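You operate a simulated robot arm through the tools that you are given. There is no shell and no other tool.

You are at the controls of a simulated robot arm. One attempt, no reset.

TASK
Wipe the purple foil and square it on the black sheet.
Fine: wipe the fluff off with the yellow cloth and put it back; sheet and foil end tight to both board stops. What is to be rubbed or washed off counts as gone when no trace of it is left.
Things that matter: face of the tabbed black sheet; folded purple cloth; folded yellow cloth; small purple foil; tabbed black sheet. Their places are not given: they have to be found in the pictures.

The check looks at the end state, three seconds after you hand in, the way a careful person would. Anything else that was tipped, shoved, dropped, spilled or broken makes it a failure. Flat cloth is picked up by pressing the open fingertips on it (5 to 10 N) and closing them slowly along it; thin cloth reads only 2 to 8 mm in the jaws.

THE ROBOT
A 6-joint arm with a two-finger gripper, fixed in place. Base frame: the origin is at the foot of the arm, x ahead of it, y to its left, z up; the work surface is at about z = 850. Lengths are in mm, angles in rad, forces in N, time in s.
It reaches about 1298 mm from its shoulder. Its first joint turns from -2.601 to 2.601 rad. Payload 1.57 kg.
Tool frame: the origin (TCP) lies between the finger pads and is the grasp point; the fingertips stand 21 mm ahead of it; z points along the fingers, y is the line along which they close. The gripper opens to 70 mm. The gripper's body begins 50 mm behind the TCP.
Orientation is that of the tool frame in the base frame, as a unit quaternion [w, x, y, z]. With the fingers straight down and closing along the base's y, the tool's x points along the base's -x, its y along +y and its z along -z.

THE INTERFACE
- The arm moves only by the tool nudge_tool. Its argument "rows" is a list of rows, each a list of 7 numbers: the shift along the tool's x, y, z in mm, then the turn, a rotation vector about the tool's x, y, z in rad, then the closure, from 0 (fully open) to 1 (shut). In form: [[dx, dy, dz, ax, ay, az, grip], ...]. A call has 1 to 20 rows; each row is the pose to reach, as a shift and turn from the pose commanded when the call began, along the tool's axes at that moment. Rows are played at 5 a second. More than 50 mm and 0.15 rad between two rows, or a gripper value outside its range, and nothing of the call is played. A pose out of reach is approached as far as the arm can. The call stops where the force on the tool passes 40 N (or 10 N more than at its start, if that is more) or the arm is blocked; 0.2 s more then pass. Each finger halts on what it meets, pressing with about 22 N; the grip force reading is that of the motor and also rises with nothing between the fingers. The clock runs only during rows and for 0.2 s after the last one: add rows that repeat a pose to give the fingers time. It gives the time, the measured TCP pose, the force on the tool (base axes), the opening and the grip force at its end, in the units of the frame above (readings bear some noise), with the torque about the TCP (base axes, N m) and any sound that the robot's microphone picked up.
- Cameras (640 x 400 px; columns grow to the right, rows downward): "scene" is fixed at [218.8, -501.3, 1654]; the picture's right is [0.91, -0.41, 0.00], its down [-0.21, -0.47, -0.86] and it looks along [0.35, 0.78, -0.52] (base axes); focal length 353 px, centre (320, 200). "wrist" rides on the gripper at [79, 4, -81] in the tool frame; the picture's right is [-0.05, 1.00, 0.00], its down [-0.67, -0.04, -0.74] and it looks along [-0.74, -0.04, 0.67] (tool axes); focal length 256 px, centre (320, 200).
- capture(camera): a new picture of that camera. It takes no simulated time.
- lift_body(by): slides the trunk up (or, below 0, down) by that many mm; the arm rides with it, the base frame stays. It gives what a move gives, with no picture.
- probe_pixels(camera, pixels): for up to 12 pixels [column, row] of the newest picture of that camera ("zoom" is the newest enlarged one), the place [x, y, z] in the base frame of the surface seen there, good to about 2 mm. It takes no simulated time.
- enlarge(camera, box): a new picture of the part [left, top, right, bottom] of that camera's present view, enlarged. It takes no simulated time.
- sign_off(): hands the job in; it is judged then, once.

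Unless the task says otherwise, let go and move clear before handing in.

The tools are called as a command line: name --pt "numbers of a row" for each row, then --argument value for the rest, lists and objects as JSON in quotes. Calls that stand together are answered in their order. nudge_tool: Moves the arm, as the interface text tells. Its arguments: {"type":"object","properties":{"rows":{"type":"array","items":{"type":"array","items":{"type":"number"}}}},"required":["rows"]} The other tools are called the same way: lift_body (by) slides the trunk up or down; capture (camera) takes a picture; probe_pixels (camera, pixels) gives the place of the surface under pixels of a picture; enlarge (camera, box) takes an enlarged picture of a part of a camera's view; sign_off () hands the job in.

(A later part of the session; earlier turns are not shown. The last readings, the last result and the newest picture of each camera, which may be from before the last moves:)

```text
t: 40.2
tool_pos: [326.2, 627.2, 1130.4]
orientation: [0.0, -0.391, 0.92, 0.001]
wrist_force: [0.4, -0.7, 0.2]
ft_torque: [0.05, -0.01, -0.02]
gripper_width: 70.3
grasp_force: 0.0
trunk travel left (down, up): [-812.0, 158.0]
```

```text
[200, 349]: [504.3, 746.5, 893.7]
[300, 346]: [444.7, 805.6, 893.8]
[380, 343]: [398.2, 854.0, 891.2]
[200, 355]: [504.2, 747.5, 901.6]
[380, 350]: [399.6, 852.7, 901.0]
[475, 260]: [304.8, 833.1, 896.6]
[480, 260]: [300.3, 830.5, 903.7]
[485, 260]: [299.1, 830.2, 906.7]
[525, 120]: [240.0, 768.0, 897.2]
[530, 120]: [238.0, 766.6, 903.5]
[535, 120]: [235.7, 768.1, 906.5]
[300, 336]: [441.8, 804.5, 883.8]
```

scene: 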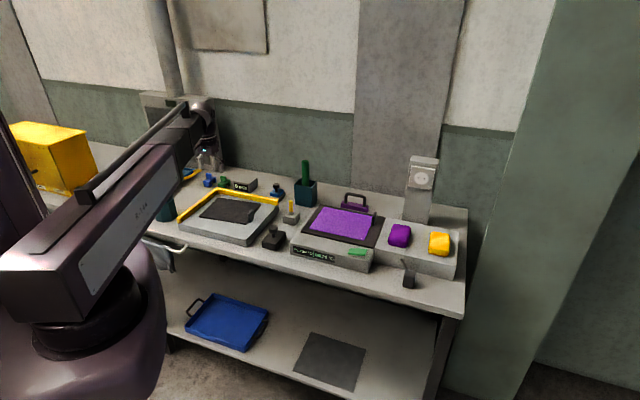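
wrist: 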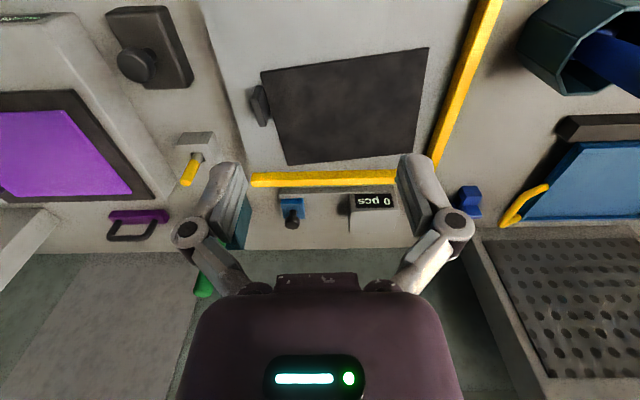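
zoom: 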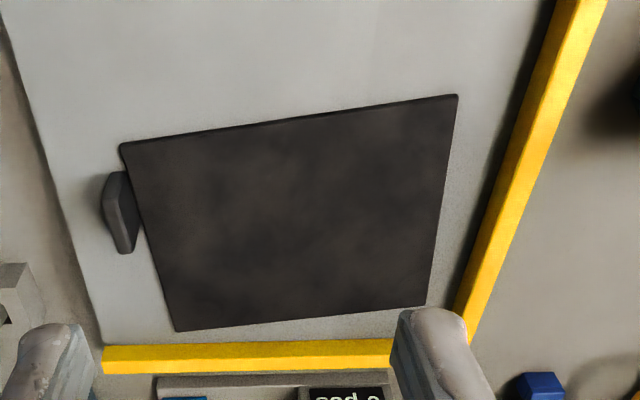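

In 45° table axes the stops' inner faces are at U≈-374 and V≈885. The sheet is about 192×141 mm, turned ~7° and ~30 mm off both stops. I'll move above its tab (≈(436,629)), turned to match.

nudge_tool --pt "-26 -26 0 0 0 -0.035 0" --pt "-52 -52 0 0 0 -0.07 0" --pt "-77.4 -77.6 0 0 0 -0.106 0" --pt "-77.4 -77.6 0 0 0 -0.106 0"

lift_body --by -160

capture --camera "wrist"

capture --camera "scene"

```text
t: 41.2
tool_pos: [439.0, 628.2, 1130.6]
orientation: [0.001, -0.441, 0.898, 0.0]
wrist_force: [0.4, 0.1, 0.4]
ft_torque: [0.04, -0.02, 0.02]
gripper_width: 70.0
grasp_force: 0.2
trunk travel left (down, up): [-812.0, 158.0]
```

```text
t: 43.0
tool_pos: [438.3, 630.4, 970.1]
orientation: [0.0, -0.441, 0.898, -0.001]
wrist_force: [-1.0, 0.0, -0.6]
ft_torque: [0.03, 0.03, 0.03]
gripper_width: 70.3
grasp_force: 0.1
trunk travel left (down, up): [-652.0, 318.0]
```

```text
taken
```

wrist: 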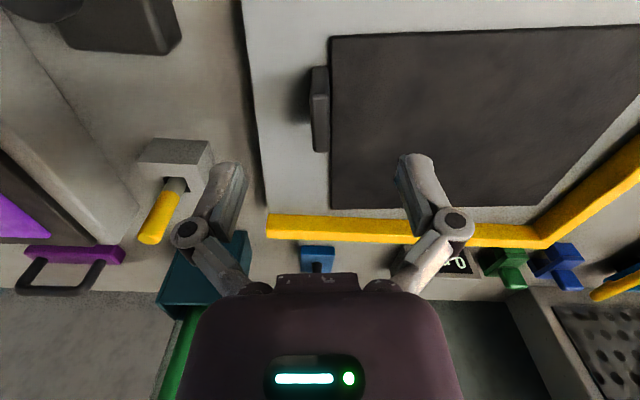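

```text
taken
```

scene: 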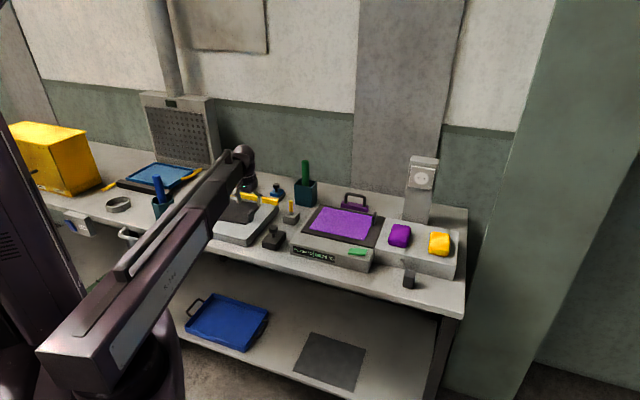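

Aligned with the sheet: its edge is vertical at column 330, tab at (320,108). I'll probe the tab accurately.

enlarge --camera "wrist" --box '[270, 40, 390, 220]'

probe_pixels --camera "wrist" --pixels '[[319, 75], [319, 110], [320, 140], [314, 80], [314, 140], [325, 80], [325, 140], [327, 110], [333, 40], [332, 205], [340, 100], [313, 110]]'

```text
2.22 times, centred on (330, 130) of wrist
```

zoom: 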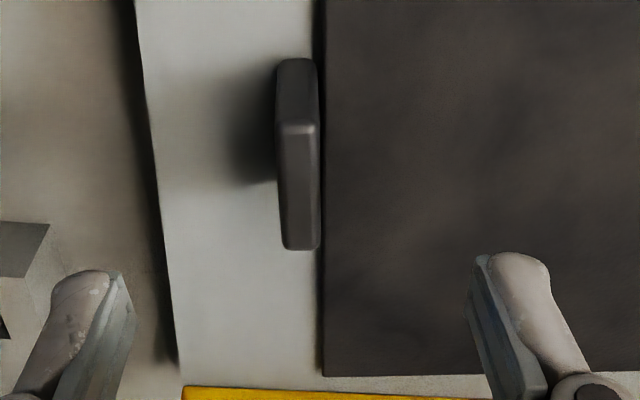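

```text
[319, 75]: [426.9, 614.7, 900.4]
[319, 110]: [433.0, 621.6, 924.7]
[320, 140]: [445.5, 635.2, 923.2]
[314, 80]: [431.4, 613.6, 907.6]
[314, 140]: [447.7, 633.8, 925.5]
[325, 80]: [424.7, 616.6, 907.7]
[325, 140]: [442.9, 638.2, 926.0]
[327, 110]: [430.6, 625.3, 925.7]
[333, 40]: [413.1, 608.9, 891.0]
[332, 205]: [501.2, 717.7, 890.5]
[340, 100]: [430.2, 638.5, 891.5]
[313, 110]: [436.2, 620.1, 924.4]
```

Tab spans U' -42…-32, centred right under the TCP. Lowering 54 mm to z≈916 so fingertips stay ~3 mm above the sheet.

lift_body --by -54

capture --camera "wrist"

```text
t: 44.0
tool_pos: [438.8, 629.6, 916.2]
orientation: [0.0, -0.44, 0.898, 0.0]
wrist_force: [0.7, -0.1, 0.3]
ft_torque: [-0.03, 0.01, 0.0]
gripper_width: 69.7
grasp_force: 0.1
trunk travel left (down, up): [-598.0, 372.0]
```

```text
taken
```

wrist: 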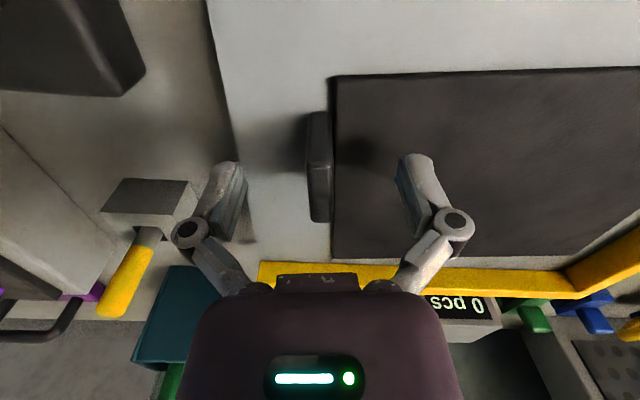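

Tab at (319,165) sits between the fingers. Closing gently.

nudge_tool --pt "0 0 0 0 0 0 0.2" --pt "0 0 0 0 0 0 0.4" --pt "0 0 0 0 0 0 0.6" --pt "0 0 0 0 0 0 0.72" --pt "0 0 0 0 0 0 0.8" --pt "0 0 0 0 0 0 0.88" --pt "0 0 0 0 0 0 1" --pt "0 0 0 0 0 0 1" --pt "0 0 0 0 0 0 1"

capture --camera "wrist"

```text
t: 46.0
tool_pos: [439.1, 629.7, 914.8]
orientation: [0.0, -0.44, 0.898, 0.0]
wrist_force: [0.3, 0.0, 0.6]
ft_torque: [0.05, -0.02, -0.11]
gripper_width: 10.8
grasp_force: 21.9
trunk travel left (down, up): [-598.0, 372.0]
```

```text
taken
```

wrist: 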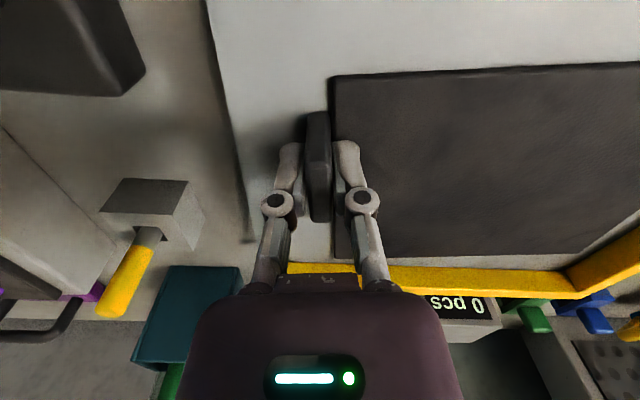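

Gripped (10.8 mm, 22 N). Now I'll turn the sheet square to 45° and slide it to about 6 mm short of both stops.

nudge_tool --pt "0 0 0 0 0 0.025 1" --pt "0 0 0 0 0 0.05 1" --pt "0 0 0 0 0 0.075 1" --pt "0 0 0 0 0 0.1 1" --pt "0 0 0 0 0 0.1257 1" --pt "-4 6.5 0 0 0 0.1257 1" --pt "-8 13 0 0 0 0.1257 1" --pt "-11.5 19.5 0 0 0 0.1257 1" --pt "-15.5 26 0 0 0 0.1257 1" --pt "-19.3 32.8 0 0 0 0.1257 1" --pt "-19.3 32.8 0 0 0 0.1257 1"

capture --camera "wrist"

enlarge --camera "scene" --box '[140, 150, 300, 250]'

```text
t: 48.4
tool_pos: [424.6, 663.0, 916.6]
orientation: [-0.001, -0.383, 0.924, -0.001]
wrist_force: [-3.9, -16.1, -1.9]
ft_torque: [-0.62, 0.36, 0.02]
gripper_width: 10.7
grasp_force: 22.1
trunk travel left (down, up): [-598.0, 372.0]
```

```text
taken
```

wrist: 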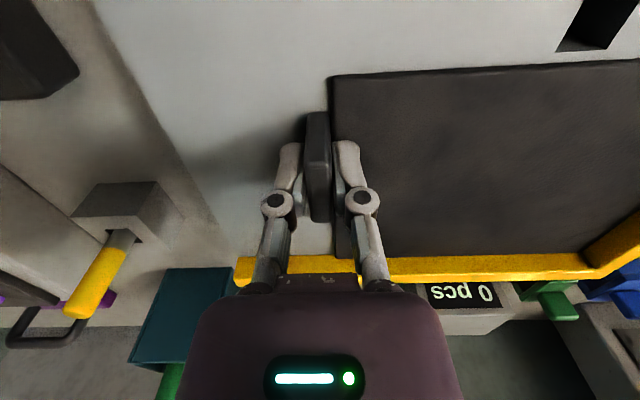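

```text
4.00 times, centred on (220, 200) of scene
```

zoom: 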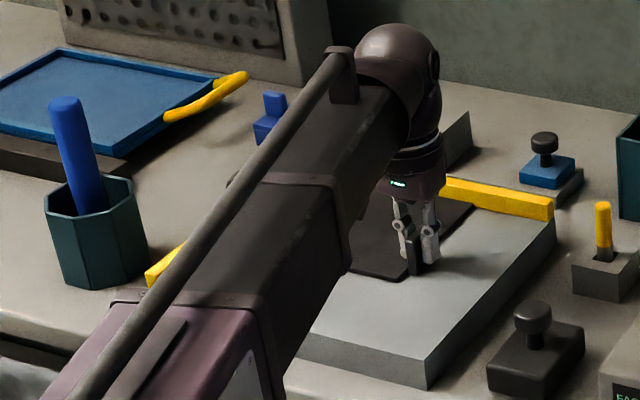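

Force is now about 14 N back from the far stop and 9 N from the left, so there may already be contact. Zooming in to check.

enlarge --camera "wrist" --box '[400, 180, 640, 300]'

enlarge --camera "wrist" --box '[300, 40, 640, 280]'

probe_pixels --camera "wrist" --pixels '[[336, 78], [634, 62], [575, 248], [400, 254], [500, 251], [400, 260], [500, 257], [600, 240], [590, 235], [620, 215], [612, 215], [630, 70]]'

```text
2.67 times, centred on (520, 240) of wrist
```

zoom: 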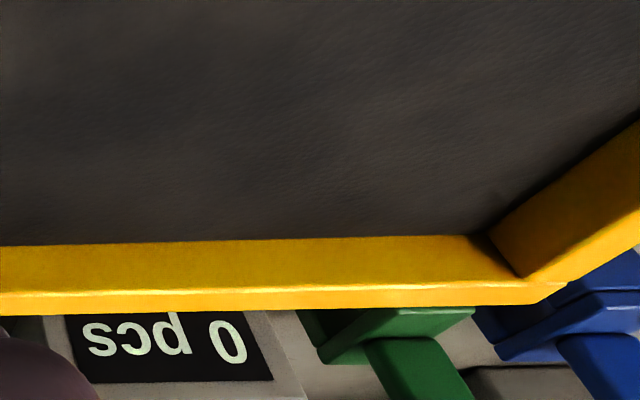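

```text
1.67 times, centred on (470, 160) of wrist
```

zoom: 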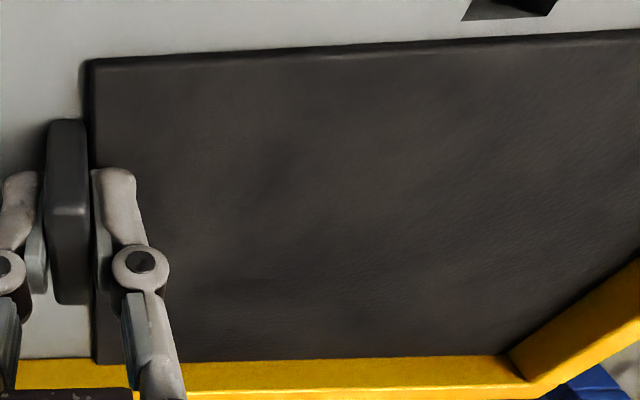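

```text
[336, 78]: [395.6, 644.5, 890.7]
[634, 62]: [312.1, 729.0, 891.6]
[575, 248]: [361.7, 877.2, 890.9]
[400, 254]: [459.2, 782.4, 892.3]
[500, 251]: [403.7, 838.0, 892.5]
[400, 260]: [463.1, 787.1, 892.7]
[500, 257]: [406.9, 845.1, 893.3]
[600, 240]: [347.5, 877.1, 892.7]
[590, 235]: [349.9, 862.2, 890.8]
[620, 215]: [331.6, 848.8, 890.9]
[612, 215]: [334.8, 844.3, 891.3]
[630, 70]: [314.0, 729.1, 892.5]
```

The far edge is against the far stop. Now relax that push slightly and slide toward the left stop.

nudge_tool --pt "1 0 0 0 0 0 1" --pt "1 1 0 0 0 0 1" --pt "1 2 0 0 0 0 1" --pt "1 3 0 0 0 0 1" --pt "1 4 0 0 0 0 1" --pt "1 4 0 0 0 0 1"

capture --camera "wrist"

enlarge --camera "wrist" --box '[520, 180, 640, 280]'

```text
t: 49.8
tool_pos: [424.8, 663.2, 917.1]
orientation: [0.001, -0.382, 0.924, -0.002]
wrist_force: [17.8, -33.9, -0.6]
ft_torque: [-0.61, -0.31, 0.01]
gripper_width: 10.5
grasp_force: 21.7
trunk travel left (down, up): [-598.0, 372.0]
```

```text
taken
```

wrist: 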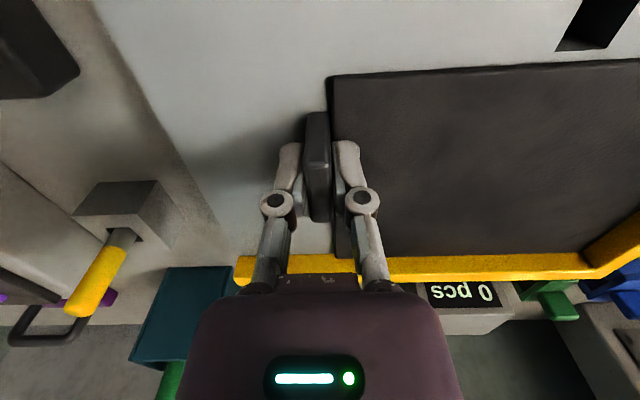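

```text
4.00 times, centred on (580, 230) of wrist
```

zoom: 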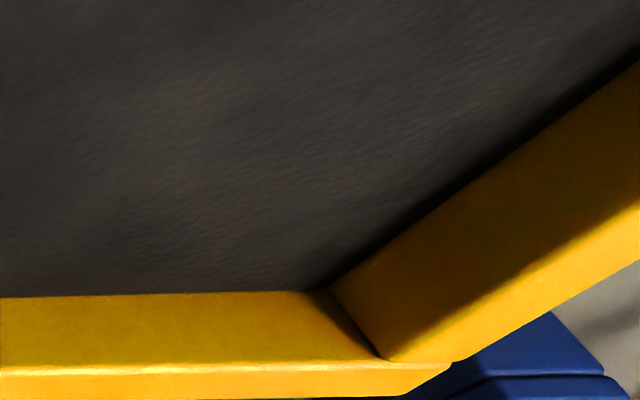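

Left contact is firm (37 N with no motion), so both edges meet their stops. I'll relax the push to a few newtons, open, and inspect from above.

nudge_tool --pt "0 -2 0 0 0 0 1" --pt "0 -3.7 0 0 0 0 1" --pt "-0.3 -3.7 0 0 0 0 1" --pt "-0.3 -3.7 0 0 0 0 1"

```text
t: 50.8
tool_pos: [424.5, 662.6, 916.7]
orientation: [0.0, -0.383, 0.924, 0.0]
wrist_force: [6.2, -22.0, 1.3]
ft_torque: [-0.36, -0.15, 0.03]
gripper_width: 10.9
grasp_force: 22.2
trunk travel left (down, up): [-598.0, 372.0]
```

nudge_tool --pt "0.3 -1 0 0 0 0 1" --pt "0.5 -1.6 0 0 0 0 1" --pt "0.5 -1.6 0 0 0 0 1"

```text
t: 51.6
tool_pos: [425.4, 663.5, 916.7]
orientation: [0.001, -0.383, 0.924, 0.001]
wrist_force: [3.0, -10.2, 0.3]
ft_torque: [-0.04, -0.15, 0.0]
gripper_width: 10.7
grasp_force: 21.9
trunk travel left (down, up): [-598.0, 372.0]
```

Residual contact is ~9 N left and ~5 N far, snug. Opening and rising to inspect.

nudge_tool --pt "0 0 0 0 0 0 0.8" --pt "0 0 0 0 0 0 0.5" --pt "0 0 0 0 0 0 0.2" --pt "0 0 0 0 0 0 0" --pt "0 0 0 0 0 0 0"

lift_body --by 200

nudge_tool --pt "25 25 0 0 0 0 0" --pt "50 50 0 0 0 0 0" --pt "75 75 0 0 0 0 0" --pt "75 75 0 0 0 0 0"

capture --camera "wrist"

enlarge --camera "wrist" --box '[200, 0, 520, 200]'

```text
t: 52.8
tool_pos: [425.2, 663.4, 916.1]
orientation: [0.0, -0.383, 0.924, 0.0]
wrist_force: [0.5, -0.3, -0.1]
ft_torque: [0.01, 0.02, -0.02]
gripper_width: 70.3
grasp_force: 0.0
trunk travel left (down, up): [-598.0, 372.0]
```

```text
t: 55.0
tool_pos: [423.8, 662.7, 1116.9]
orientation: [-0.001, -0.382, 0.924, 0.0]
wrist_force: [-0.2, 0.1, 0.5]
ft_torque: [-0.03, -0.01, 0.03]
gripper_width: 70.0
grasp_force: 0.0
trunk travel left (down, up): [-798.0, 172.0]
```

```text
t: 56.0
tool_pos: [318.2, 663.3, 1116.9]
orientation: [0.0, -0.382, 0.924, 0.0]
wrist_force: [-0.2, 0.0, -0.4]
ft_torque: [0.0, -0.02, -0.02]
gripper_width: 69.9
grasp_force: 0.1
trunk travel left (down, up): [-798.0, 172.0]
```

```text
taken
```

wrist: 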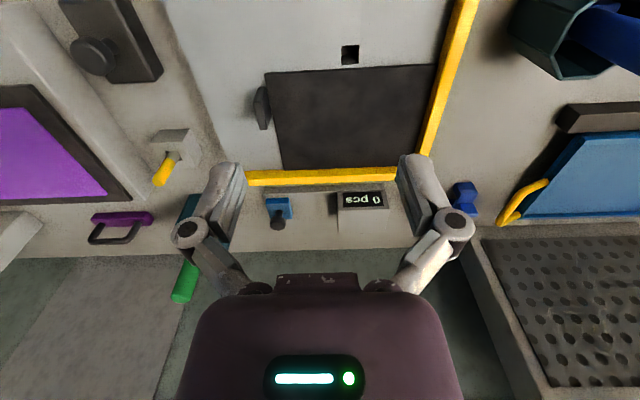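

```text
2.00 times, centred on (360, 100) of wrist
```

zoom: 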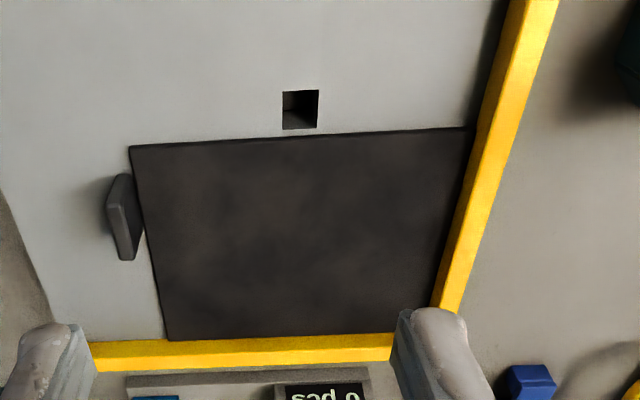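

The sheet looks seated; a small square hole in the board came into view. Zooming further on both edges to check for gaps.

enlarge --camera "wrist" --box '[390, 50, 470, 110]'

enlarge --camera "wrist" --box '[250, 130, 410, 190]'

probe_pixels --camera "wrist" --pixels '[[268, 75], [300, 72], [350, 70], [400, 67], [430, 66], [284, 167], [278, 130], [272, 100], [433, 66], [424, 130], [300, 168], [390, 164]]'

```text
6.67 times, centred on (430, 80) of wrist
```

zoom: 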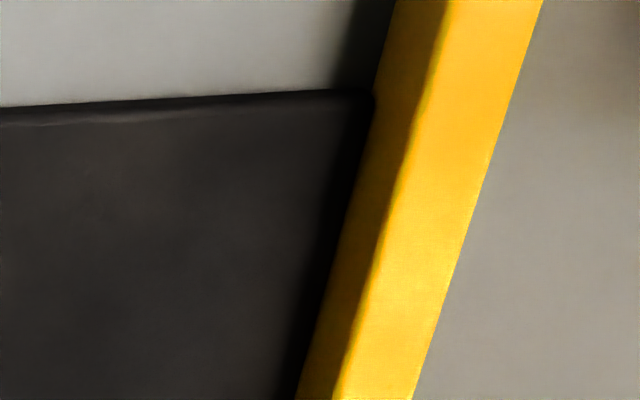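

```text
4.00 times, centred on (330, 160) of wrist
```

zoom: 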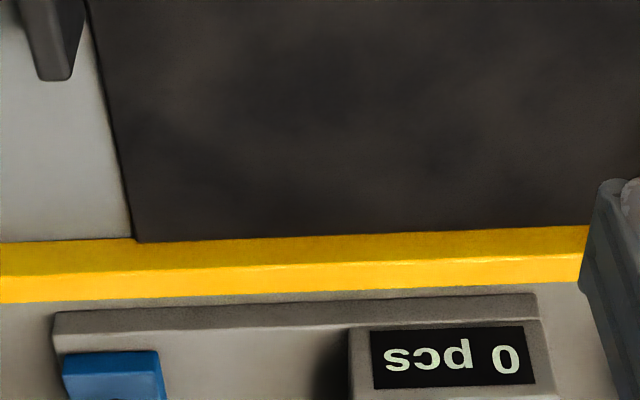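

```text
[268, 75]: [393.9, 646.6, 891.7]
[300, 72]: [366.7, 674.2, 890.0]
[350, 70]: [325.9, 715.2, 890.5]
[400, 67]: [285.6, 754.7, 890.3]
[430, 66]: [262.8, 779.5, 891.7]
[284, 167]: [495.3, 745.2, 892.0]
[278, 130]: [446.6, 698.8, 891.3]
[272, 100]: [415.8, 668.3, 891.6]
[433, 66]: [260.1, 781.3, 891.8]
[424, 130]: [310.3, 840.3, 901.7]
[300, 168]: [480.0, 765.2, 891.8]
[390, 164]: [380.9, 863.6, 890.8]
```

Near edge reads V=735.6–737 along its length and both other edges touch the stops, so the sheet is squared. Next: move above the foil's tab at about (828,381).

nudge_tool --pt "-12 -43 0 0 0 0 0" --pt "-24 -86 0 0 0 0 0" --pt "-37 -129 0 0 0 0 0" --pt "-49 -172 0 0 0 0 0" --pt "-62 -215 0 0 0 0 0" --pt "-74 -258 0 0 0 0 0" --pt "-86 -301 0 0 0 0 0" --pt "-99 -344 0 0 0 0 0" --pt "-111 -387 0 0 0 0 0" --pt "-124 -430 0 0 0 0 0" --pt "-136 -473 0 0 0 0 0" --pt "-148 -516 0 0 0 0 0" --pt "-161 -560 0 0 0 0 0" --pt "-161 -560 0 0 0 0 0"

lift_body --by -110

capture --camera "wrist"

enlarge --camera "wrist" --box '[260, 0, 580, 200]'

```text
t: 59.0
tool_pos: [827.0, 381.6, 1117.1]
orientation: [0.0, -0.382, 0.924, 0.0]
wrist_force: [0.3, 0.5, 0.4]
ft_torque: [0.0, -0.05, 0.0]
gripper_width: 70.2
grasp_force: 0.2
trunk travel left (down, up): [-798.0, 172.0]
```

```text
t: 60.4
tool_pos: [827.1, 382.3, 1006.6]
orientation: [0.0, -0.383, 0.924, 0.001]
wrist_force: [0.2, -0.3, -0.3]
ft_torque: [0.02, 0.01, 0.0]
gripper_width: 69.9
grasp_force: 0.1
trunk travel left (down, up): [-688.0, 282.0]
```

```text
taken
```

wrist: 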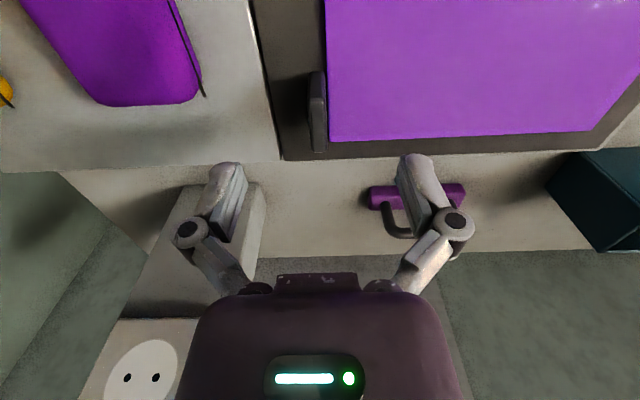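

```text
2.00 times, centred on (420, 100) of wrist
```

zoom: 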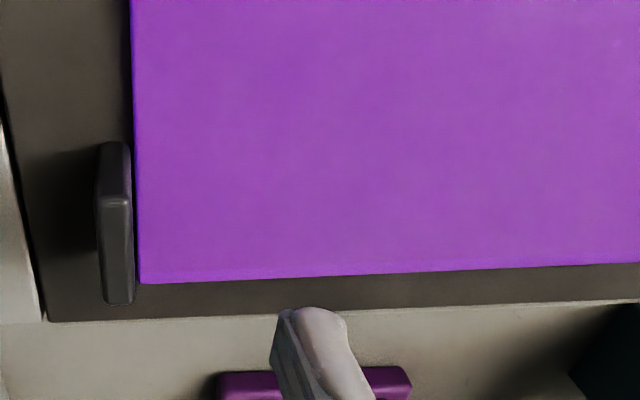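

There's a faint brightening at (595,4) on the foil; I'll zoom to see whether it's residue or glare, and probe the tab.

enlarge --camera "wrist" --box '[540, 0, 640, 60]'

probe_pixels --camera "wrist" --pixels '[[312, 105], [323, 105], [313, 145], [323, 145], [312, 85], [323, 85], [318, 125], [318, 75], [333, 130], [332, 30], [595, 4], [327, 100]]'

enlarge --camera "scene" --box '[304, 200, 384, 250]'

```text
6.40 times, centred on (590, 30) of wrist
```

zoom: 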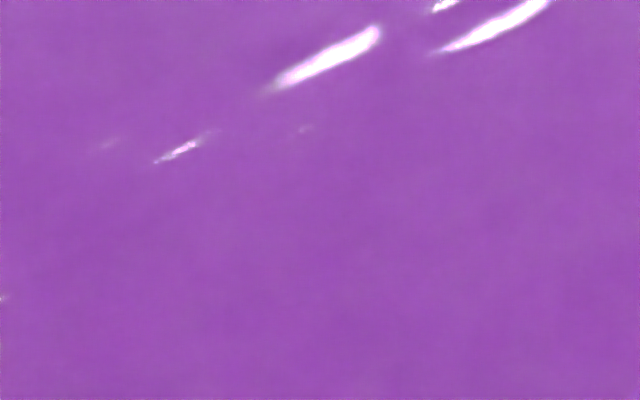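

```text
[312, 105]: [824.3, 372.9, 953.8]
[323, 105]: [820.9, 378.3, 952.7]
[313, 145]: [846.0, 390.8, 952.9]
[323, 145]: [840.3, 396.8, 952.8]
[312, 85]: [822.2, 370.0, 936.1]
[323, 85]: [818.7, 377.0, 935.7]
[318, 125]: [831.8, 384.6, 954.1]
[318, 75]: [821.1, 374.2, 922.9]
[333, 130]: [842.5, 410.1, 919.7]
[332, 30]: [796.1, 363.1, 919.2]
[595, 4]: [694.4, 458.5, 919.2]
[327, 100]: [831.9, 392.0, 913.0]
```

```text
8.00 times, centred on (344, 225) of scene
```

zoom: 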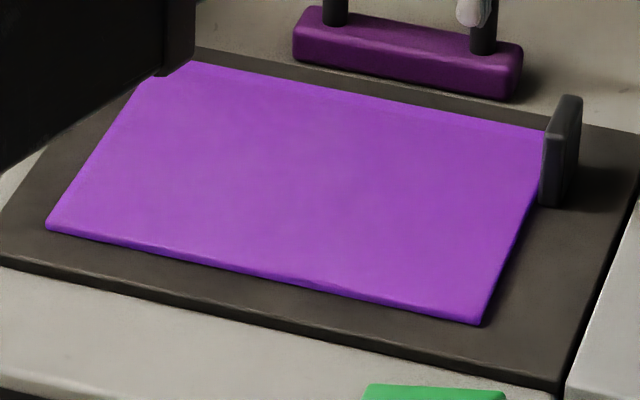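

The white streaks near (694,458) might be residue or glare. I'll shift the camera to see that part of the foil properly before gripping.

nudge_tool --pt "20 40 0 0 0 0 0" --pt "40 80 0 0 0 0 0" --pt "60 120 0 0 0 0 0" --pt "75 150 0 0 0 0 0" --pt "75 150 0 0 0 0 0"

capture --camera "wrist"

enlarge --camera "wrist" --box '[200, 0, 520, 200]'

```text
t: 61.6
tool_pos: [667.9, 436.7, 1007.2]
orientation: [0.0, -0.383, 0.924, 0.001]
wrist_force: [0.6, 0.8, -0.7]
ft_torque: [-0.02, 0.01, 0.02]
gripper_width: 69.9
grasp_force: 0.1
trunk travel left (down, up): [-688.0, 282.0]
```

```text
taken
```

wrist: 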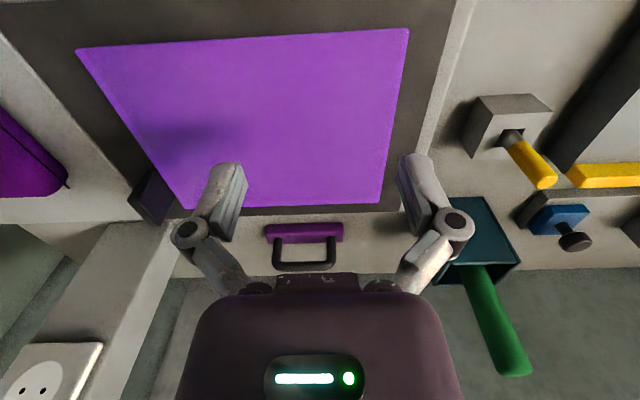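

```text
2.00 times, centred on (360, 100) of wrist
```

zoom: 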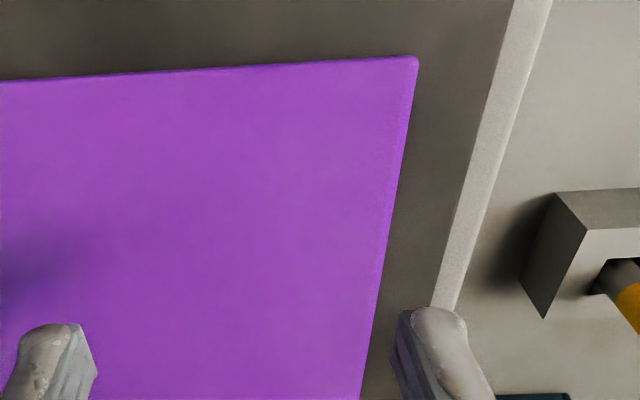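

enlarge --camera "wrist" --box '[80, 30, 260, 130]'

enlarge --camera "wrist" --box '[240, 30, 420, 130]'

enlarge --camera "wrist" --box '[230, 110, 410, 210]'

```text
3.56 times, centred on (170, 80) of wrist
```

zoom: 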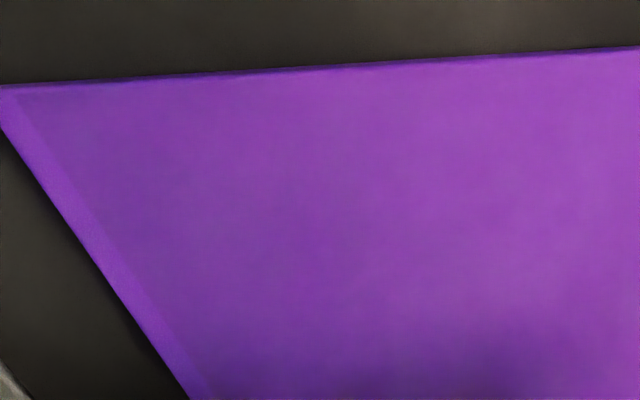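

```text
3.56 times, centred on (330, 80) of wrist
```

zoom: 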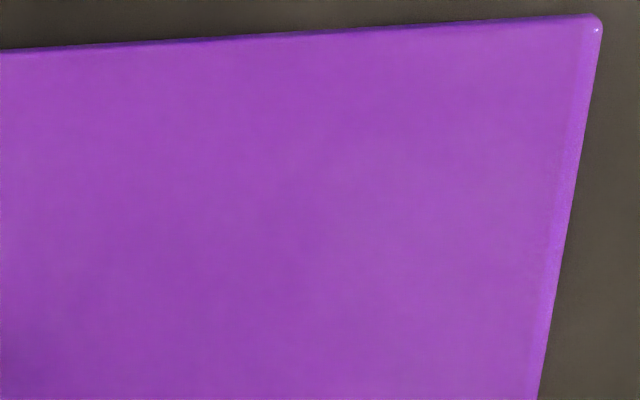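

```text
3.56 times, centred on (320, 160) of wrist
```

zoom: 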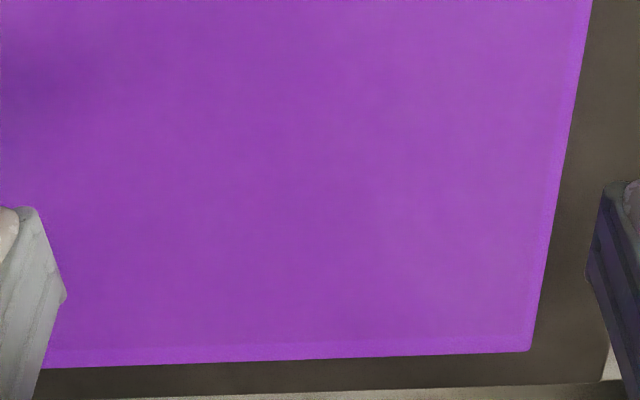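

No residue anywhere — that was glare. Back to the tab: centred at U=317, V=859, then lower to z≈944.

nudge_tool --pt "-20 -39 0 0 0 0 0" --pt "-40 -78 0 0 0 0 0" --pt "-60 -117 0 0 0 0 0" --pt "-78 -153.5 0 0 0 0 0" --pt "-78 -153.5 0 0 0 0 0"

lift_body --by -40

capture --camera "wrist"

```text
t: 62.8
tool_pos: [833.3, 379.7, 1006.6]
orientation: [0.0, -0.383, 0.924, 0.0]
wrist_force: [0.4, 0.7, 0.4]
ft_torque: [0.01, -0.02, 0.03]
gripper_width: 69.9
grasp_force: 0.1
out of reach, approached as far as the arm can: row 3
trunk travel left (down, up): [-688.0, 282.0]
```

```text
t: 63.6
tool_pos: [832.9, 380.7, 966.1]
orientation: [0.0, -0.382, 0.924, 0.0]
wrist_force: [-1.1, -0.6, 0.9]
ft_torque: [-0.02, 0.0, -0.01]
gripper_width: 70.1
grasp_force: 0.1
trunk travel left (down, up): [-648.0, 322.0]
```

```text
taken
```

wrist: 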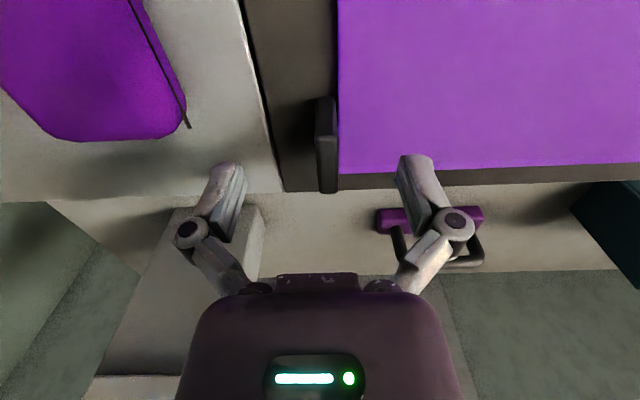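

The tab at column ~326 is a few mm off centre (TCP U=320 vs 317). I'll shift 3 mm and lower 22 mm.

nudge_tool --pt "0 3 0 0 0 0 0" --pt "0 3 0 0 0 0 0"

lift_body --by -22

capture --camera "wrist"

enlarge --camera "scene" --box '[300, 150, 460, 250]'

```text
t: 64.2
tool_pos: [831.7, 382.8, 965.7]
orientation: [0.0, -0.382, 0.924, 0.0]
wrist_force: [0.4, -0.9, -0.8]
ft_torque: [-0.02, -0.03, 0.01]
gripper_width: 69.9
grasp_force: 0.1
trunk travel left (down, up): [-648.0, 322.0]
```

```text
t: 64.9
tool_pos: [830.6, 383.0, 944.5]
orientation: [0.0, -0.383, 0.924, -0.001]
wrist_force: [-0.2, 0.7, 0.1]
ft_torque: [-0.03, -0.01, 0.01]
gripper_width: 69.9
grasp_force: 0.0
trunk travel left (down, up): [-626.0, 344.0]
```

```text
taken
```

wrist: 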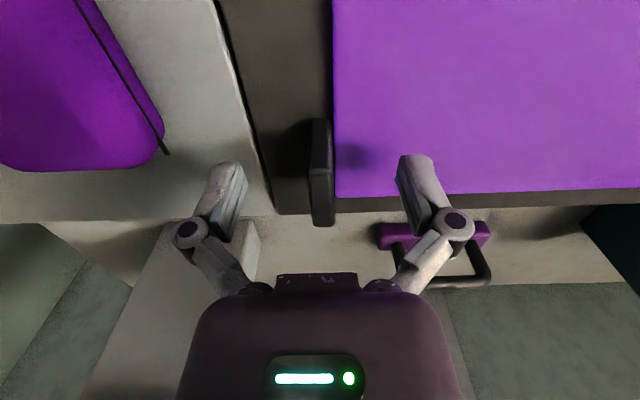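

```text
4.00 times, centred on (380, 200) of scene
```

zoom: 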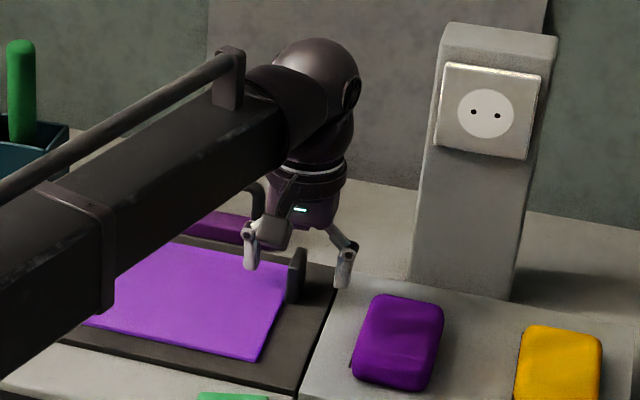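

The tab at (321,170) is centred. Closing on it.

nudge_tool --pt "0 0 0 0 0 0 0.2" --pt "0 0 0 0 0 0 0.4" --pt "0 0 0 0 0 0 0.6" --pt "0 0 0 0 0 0 0.72" --pt "0 0 0 0 0 0 0.8" --pt "0 0 0 0 0 0 0.88" --pt "0 0 0 0 0 0 1" --pt "0 0 0 0 0 0 1" --pt "0 0 0 0 0 0 1"

lift_body --by 10

capture --camera "wrist"

enlarge --camera "scene" --box '[280, 160, 440, 260]'

```text
t: 66.9
tool_pos: [830.3, 382.9, 944.1]
orientation: [0.0, -0.383, 0.924, 0.0]
wrist_force: [0.1, 0.2, 0.1]
ft_torque: [0.0, 0.03, 0.0]
gripper_width: 10.6
grasp_force: 22.0
trunk travel left (down, up): [-626.0, 344.0]
```

```text
t: 67.5
tool_pos: [831.9, 382.4, 954.1]
orientation: [0.0, -0.382, 0.924, 0.0]
wrist_force: [-0.2, 0.2, -1.1]
ft_torque: [-0.12, -0.21, 0.01]
gripper_width: 10.9
grasp_force: 21.6
trunk travel left (down, up): [-636.0, 334.0]
```

```text
taken
```

wrist: 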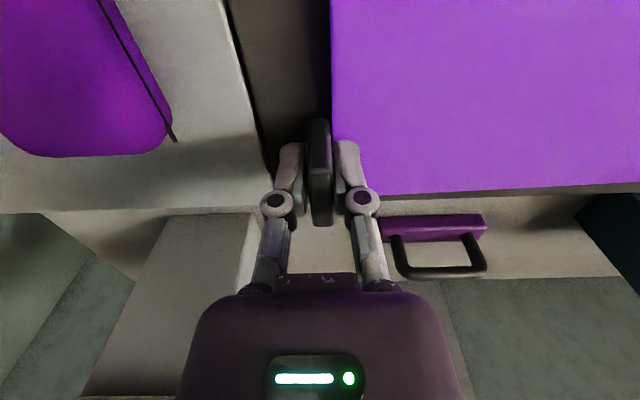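

```text
4.00 times, centred on (360, 210) of scene
```

zoom: 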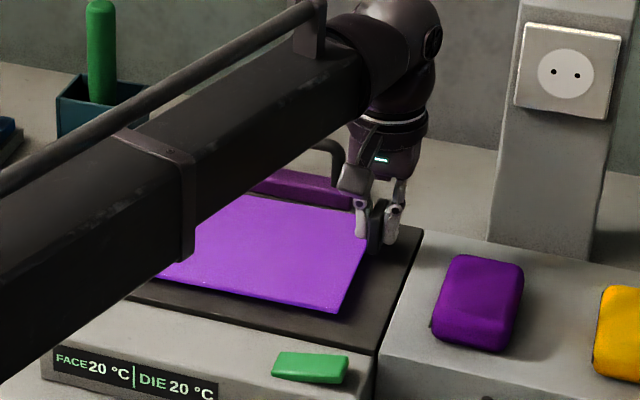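

The foil lifts cleanly (1 N, tab firm). I'll raise it 85 mm, check it hangs level, then carry it slowly over the board.

lift_body --by 85

capture --camera "scene"

enlarge --camera "scene" --box '[260, 120, 460, 245]'

capture --camera "wrist"

```text
t: 68.7
tool_pos: [832.4, 383.2, 1038.1]
orientation: [0.0, -0.383, 0.924, 0.0]
wrist_force: [-0.1, -0.2, -2.4]
ft_torque: [-0.14, -0.23, 0.0]
gripper_width: 11.0
grasp_force: 22.2
trunk travel left (down, up): [-721.0, 249.0]
```

```text
taken
```

scene: 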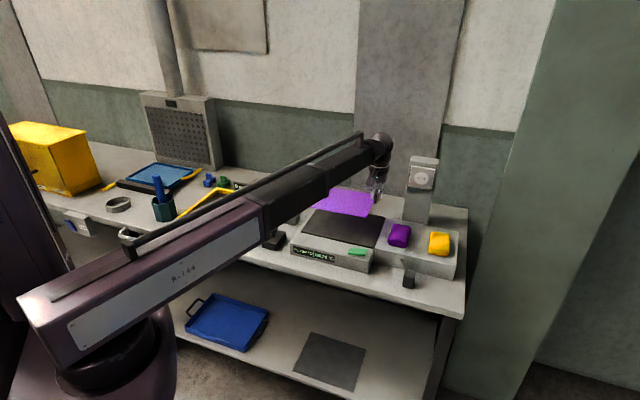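

```text
3.20 times, centred on (360, 182) of scene
```

zoom: 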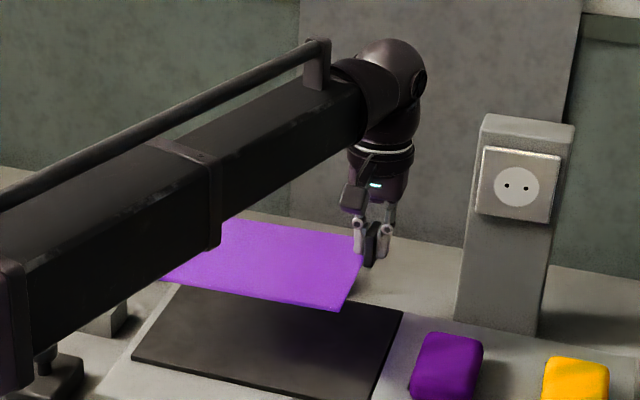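

```text
taken
```

wrist: 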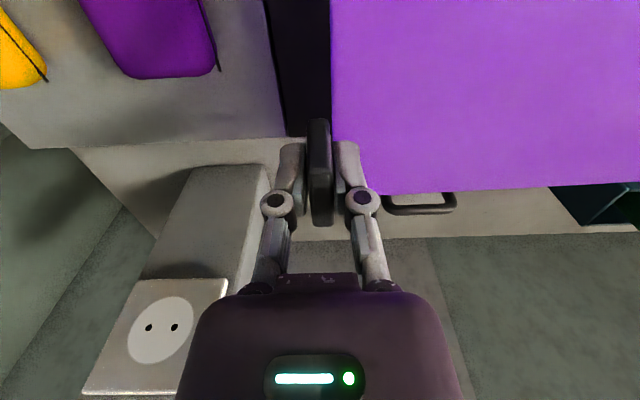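

Held level by eye. I'll probe the held foil's plane and edges relative to the TCP.

probe_pixels --camera "wrist" --pixels '[[336, 60], [338, 130], [340, 185], [338, 193], [370, 191], [450, 188], [550, 184], [630, 180], [600, 60], [630, 10], [400, 10], [334, 20]]'

probe_pixels --camera "zoom" --pixels '[[340, 305], [345, 295], [225, 225], [170, 277], [250, 290], [300, 240], [240, 222], [360, 255], [210, 250], [280, 298]]'

```text
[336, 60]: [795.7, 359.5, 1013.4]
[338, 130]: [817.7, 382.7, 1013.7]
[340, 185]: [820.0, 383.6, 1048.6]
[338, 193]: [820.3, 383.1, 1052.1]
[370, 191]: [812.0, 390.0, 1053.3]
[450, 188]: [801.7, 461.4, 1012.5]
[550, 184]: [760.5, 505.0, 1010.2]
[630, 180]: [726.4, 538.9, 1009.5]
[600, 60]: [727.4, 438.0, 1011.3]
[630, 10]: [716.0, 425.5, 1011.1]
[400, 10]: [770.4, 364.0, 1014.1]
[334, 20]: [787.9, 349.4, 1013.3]
```

```text
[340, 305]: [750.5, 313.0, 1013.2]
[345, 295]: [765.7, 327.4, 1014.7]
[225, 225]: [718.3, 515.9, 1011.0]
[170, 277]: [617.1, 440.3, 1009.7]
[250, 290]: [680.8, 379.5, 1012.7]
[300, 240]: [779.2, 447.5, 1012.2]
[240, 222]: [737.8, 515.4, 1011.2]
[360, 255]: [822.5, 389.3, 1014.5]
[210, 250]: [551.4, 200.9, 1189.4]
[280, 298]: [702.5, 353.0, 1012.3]
```

The foil sags just 4 mm across its width, with its far edge ~36 mm beyond the TCP. Carrying it now to U≈-166.5, V≈842 over the board at this height.

nudge_tool --pt "1 12 0 0 0 0 1" --pt "2 36 0 0 0 0 1" --pt "3 62 0 0 0 0 1" --pt "4 88 0 0 0 0 1" --pt "5 114 0 0 0 0 1" --pt "6 140 0 0 0 0 1" --pt "7 166 0 0 0 0 1" --pt "8 192 0 0 0 0 1" --pt "9 218 0 0 0 0 1" --pt "10 244 0 0 0 0 1" --pt "11 270 0 0 0 0 1" --pt "12 296 0 0 0 0 1" --pt "13 322 0 0 0 0 1" --pt "14 348 0 0 0 0 1" --pt "15 374 0 0 0 0 1" --pt "16 400 0 0 0 0 1" --pt "17 426 0 0 0 0 1" --pt "17.5 452 0 0 0 0 1" --pt "17.5 474 0 0 0 0 1" --pt "17.5 484 0 0 0 0 1"

capture --camera "wrist"

capture --camera "scene"

```text
t: 72.9
tool_pos: [478.6, 712.5, 1038.8]
orientation: [0.001, -0.383, 0.924, 0.0]
wrist_force: [-0.2, 0.0, -2.3]
ft_torque: [-0.13, -0.2, 0.02]
gripper_width: 10.8
grasp_force: 21.7
trunk travel left (down, up): [-721.0, 249.0]
```

```text
taken
```

wrist: 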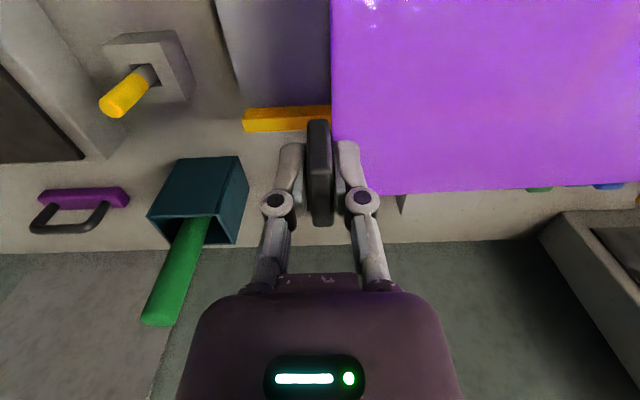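

```text
taken
```

scene: 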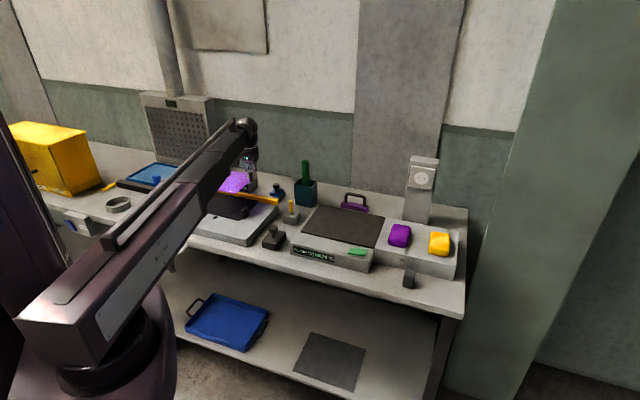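

Positioned at U=-165.4, V=842.2. I'll lower 74 mm so the foil hovers just above the sheet's tab, then check the alignment.

nudge_tool --pt "0 1 0 0 0 0 1" --pt "0 1 0 0 0 0 1"

lift_body --by -74

capture --camera "wrist"

enlarge --camera "scene" --box '[160, 150, 320, 250]'

enlarge --camera "wrist" --box '[200, 0, 400, 160]'

```text
t: 73.5
tool_pos: [475.5, 712.6, 1038.7]
orientation: [0.0, -0.383, 0.924, -0.001]
wrist_force: [0.5, 0.1, -2.1]
ft_torque: [-0.13, -0.19, 0.0]
gripper_width: 10.9
grasp_force: 21.5
trunk travel left (down, up): [-721.0, 249.0]
```

```text
t: 74.6
tool_pos: [476.0, 713.0, 965.4]
orientation: [0.0, -0.383, 0.924, 0.0]
wrist_force: [-0.1, 0.4, -1.6]
ft_torque: [-0.09, -0.15, 0.0]
gripper_width: 10.9
grasp_force: 21.9
trunk travel left (down, up): [-647.0, 323.0]
```

```text
taken
```

wrist: 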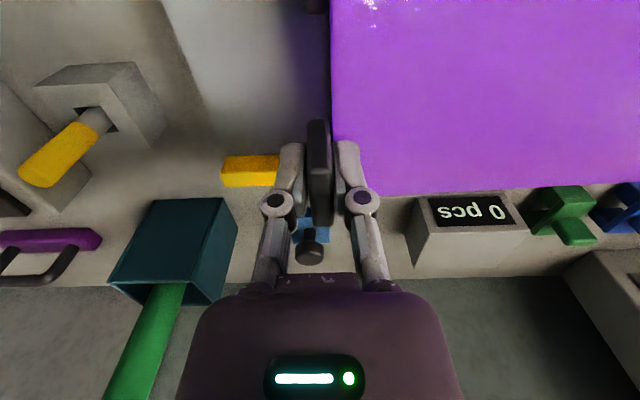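

```text
4.00 times, centred on (240, 200) of scene
```

zoom: 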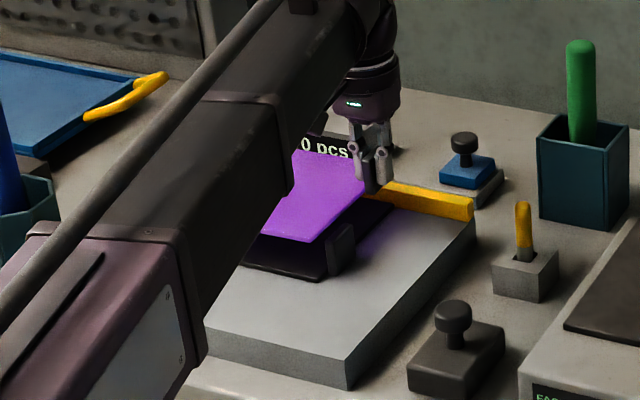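

```text
2.50 times, centred on (300, 80) of wrist
```

zoom: 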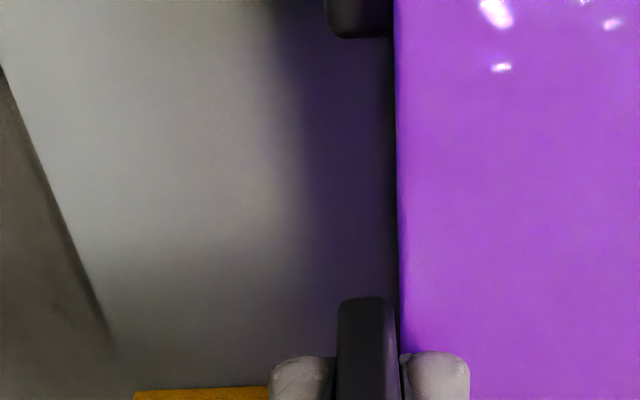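

Clearance between the foil's right edge and the sheet's tab looks tight (≈ 1–2 mm total). Since the left stop (z 907) is lower than the tab (z 927), I'll shift 2 mm left, lower past the tab top while still above the stop, then check.

nudge_tool --pt "0 1 0 0 0 0 1" --pt "0 2 0 0 0 0 1" --pt "0 2 0 0 0 0 1"

lift_body --by -10

lift_body --by -9

capture --camera "wrist"

enlarge --camera "wrist" --box '[260, 0, 380, 80]'

enlarge --camera "scene" --box '[200, 170, 280, 220]'

```text
t: 75.4
tool_pos: [475.8, 714.6, 964.4]
orientation: [0.0, -0.382, 0.924, -0.001]
wrist_force: [-0.2, 0.4, -2.1]
ft_torque: [-0.11, -0.2, -0.02]
gripper_width: 11.0
grasp_force: 21.9
trunk travel left (down, up): [-647.0, 323.0]
```

```text
t: 76.0
tool_pos: [474.7, 714.1, 955.9]
orientation: [0.0, -0.383, 0.924, 0.0]
wrist_force: [-0.5, -0.2, -1.3]
ft_torque: [-0.11, -0.19, -0.02]
gripper_width: 10.9
grasp_force: 22.2
trunk travel left (down, up): [-637.0, 333.0]
```

```text
t: 76.6
tool_pos: [474.4, 715.5, 946.1]
orientation: [0.0, -0.383, 0.924, 0.0]
wrist_force: [0.0, -0.3, -1.9]
ft_torque: [-0.09, -0.18, -0.02]
gripper_width: 10.5
grasp_force: 22.3
trunk travel left (down, up): [-628.0, 342.0]
```

```text
taken
```

wrist: 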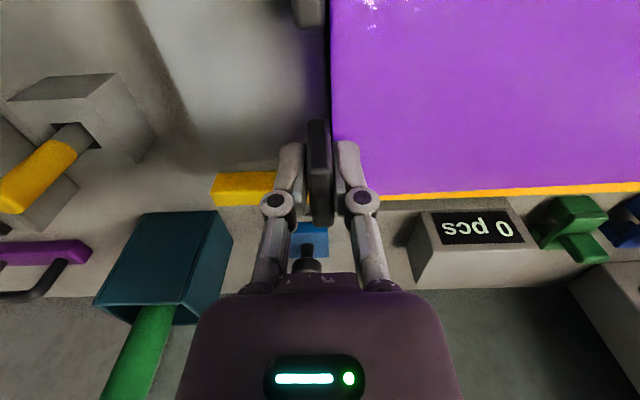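

```text
5.00 times, centred on (320, 40) of wrist
```

zoom: 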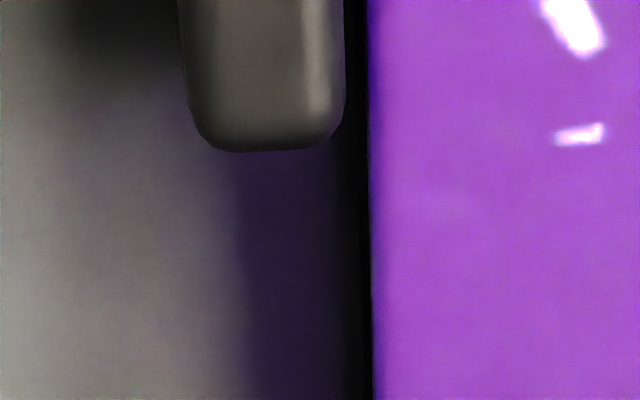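

```text
8.00 times, centred on (240, 195) of scene
```

zoom: 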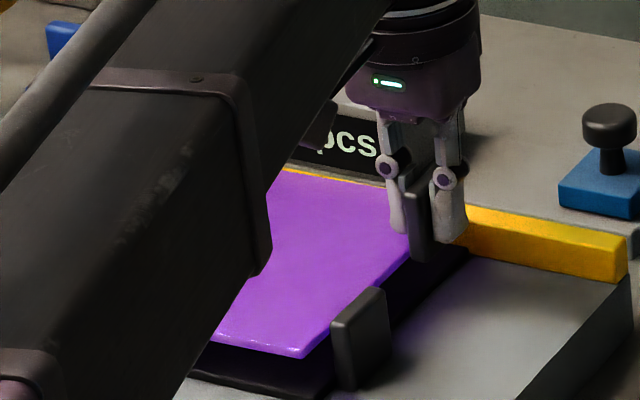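

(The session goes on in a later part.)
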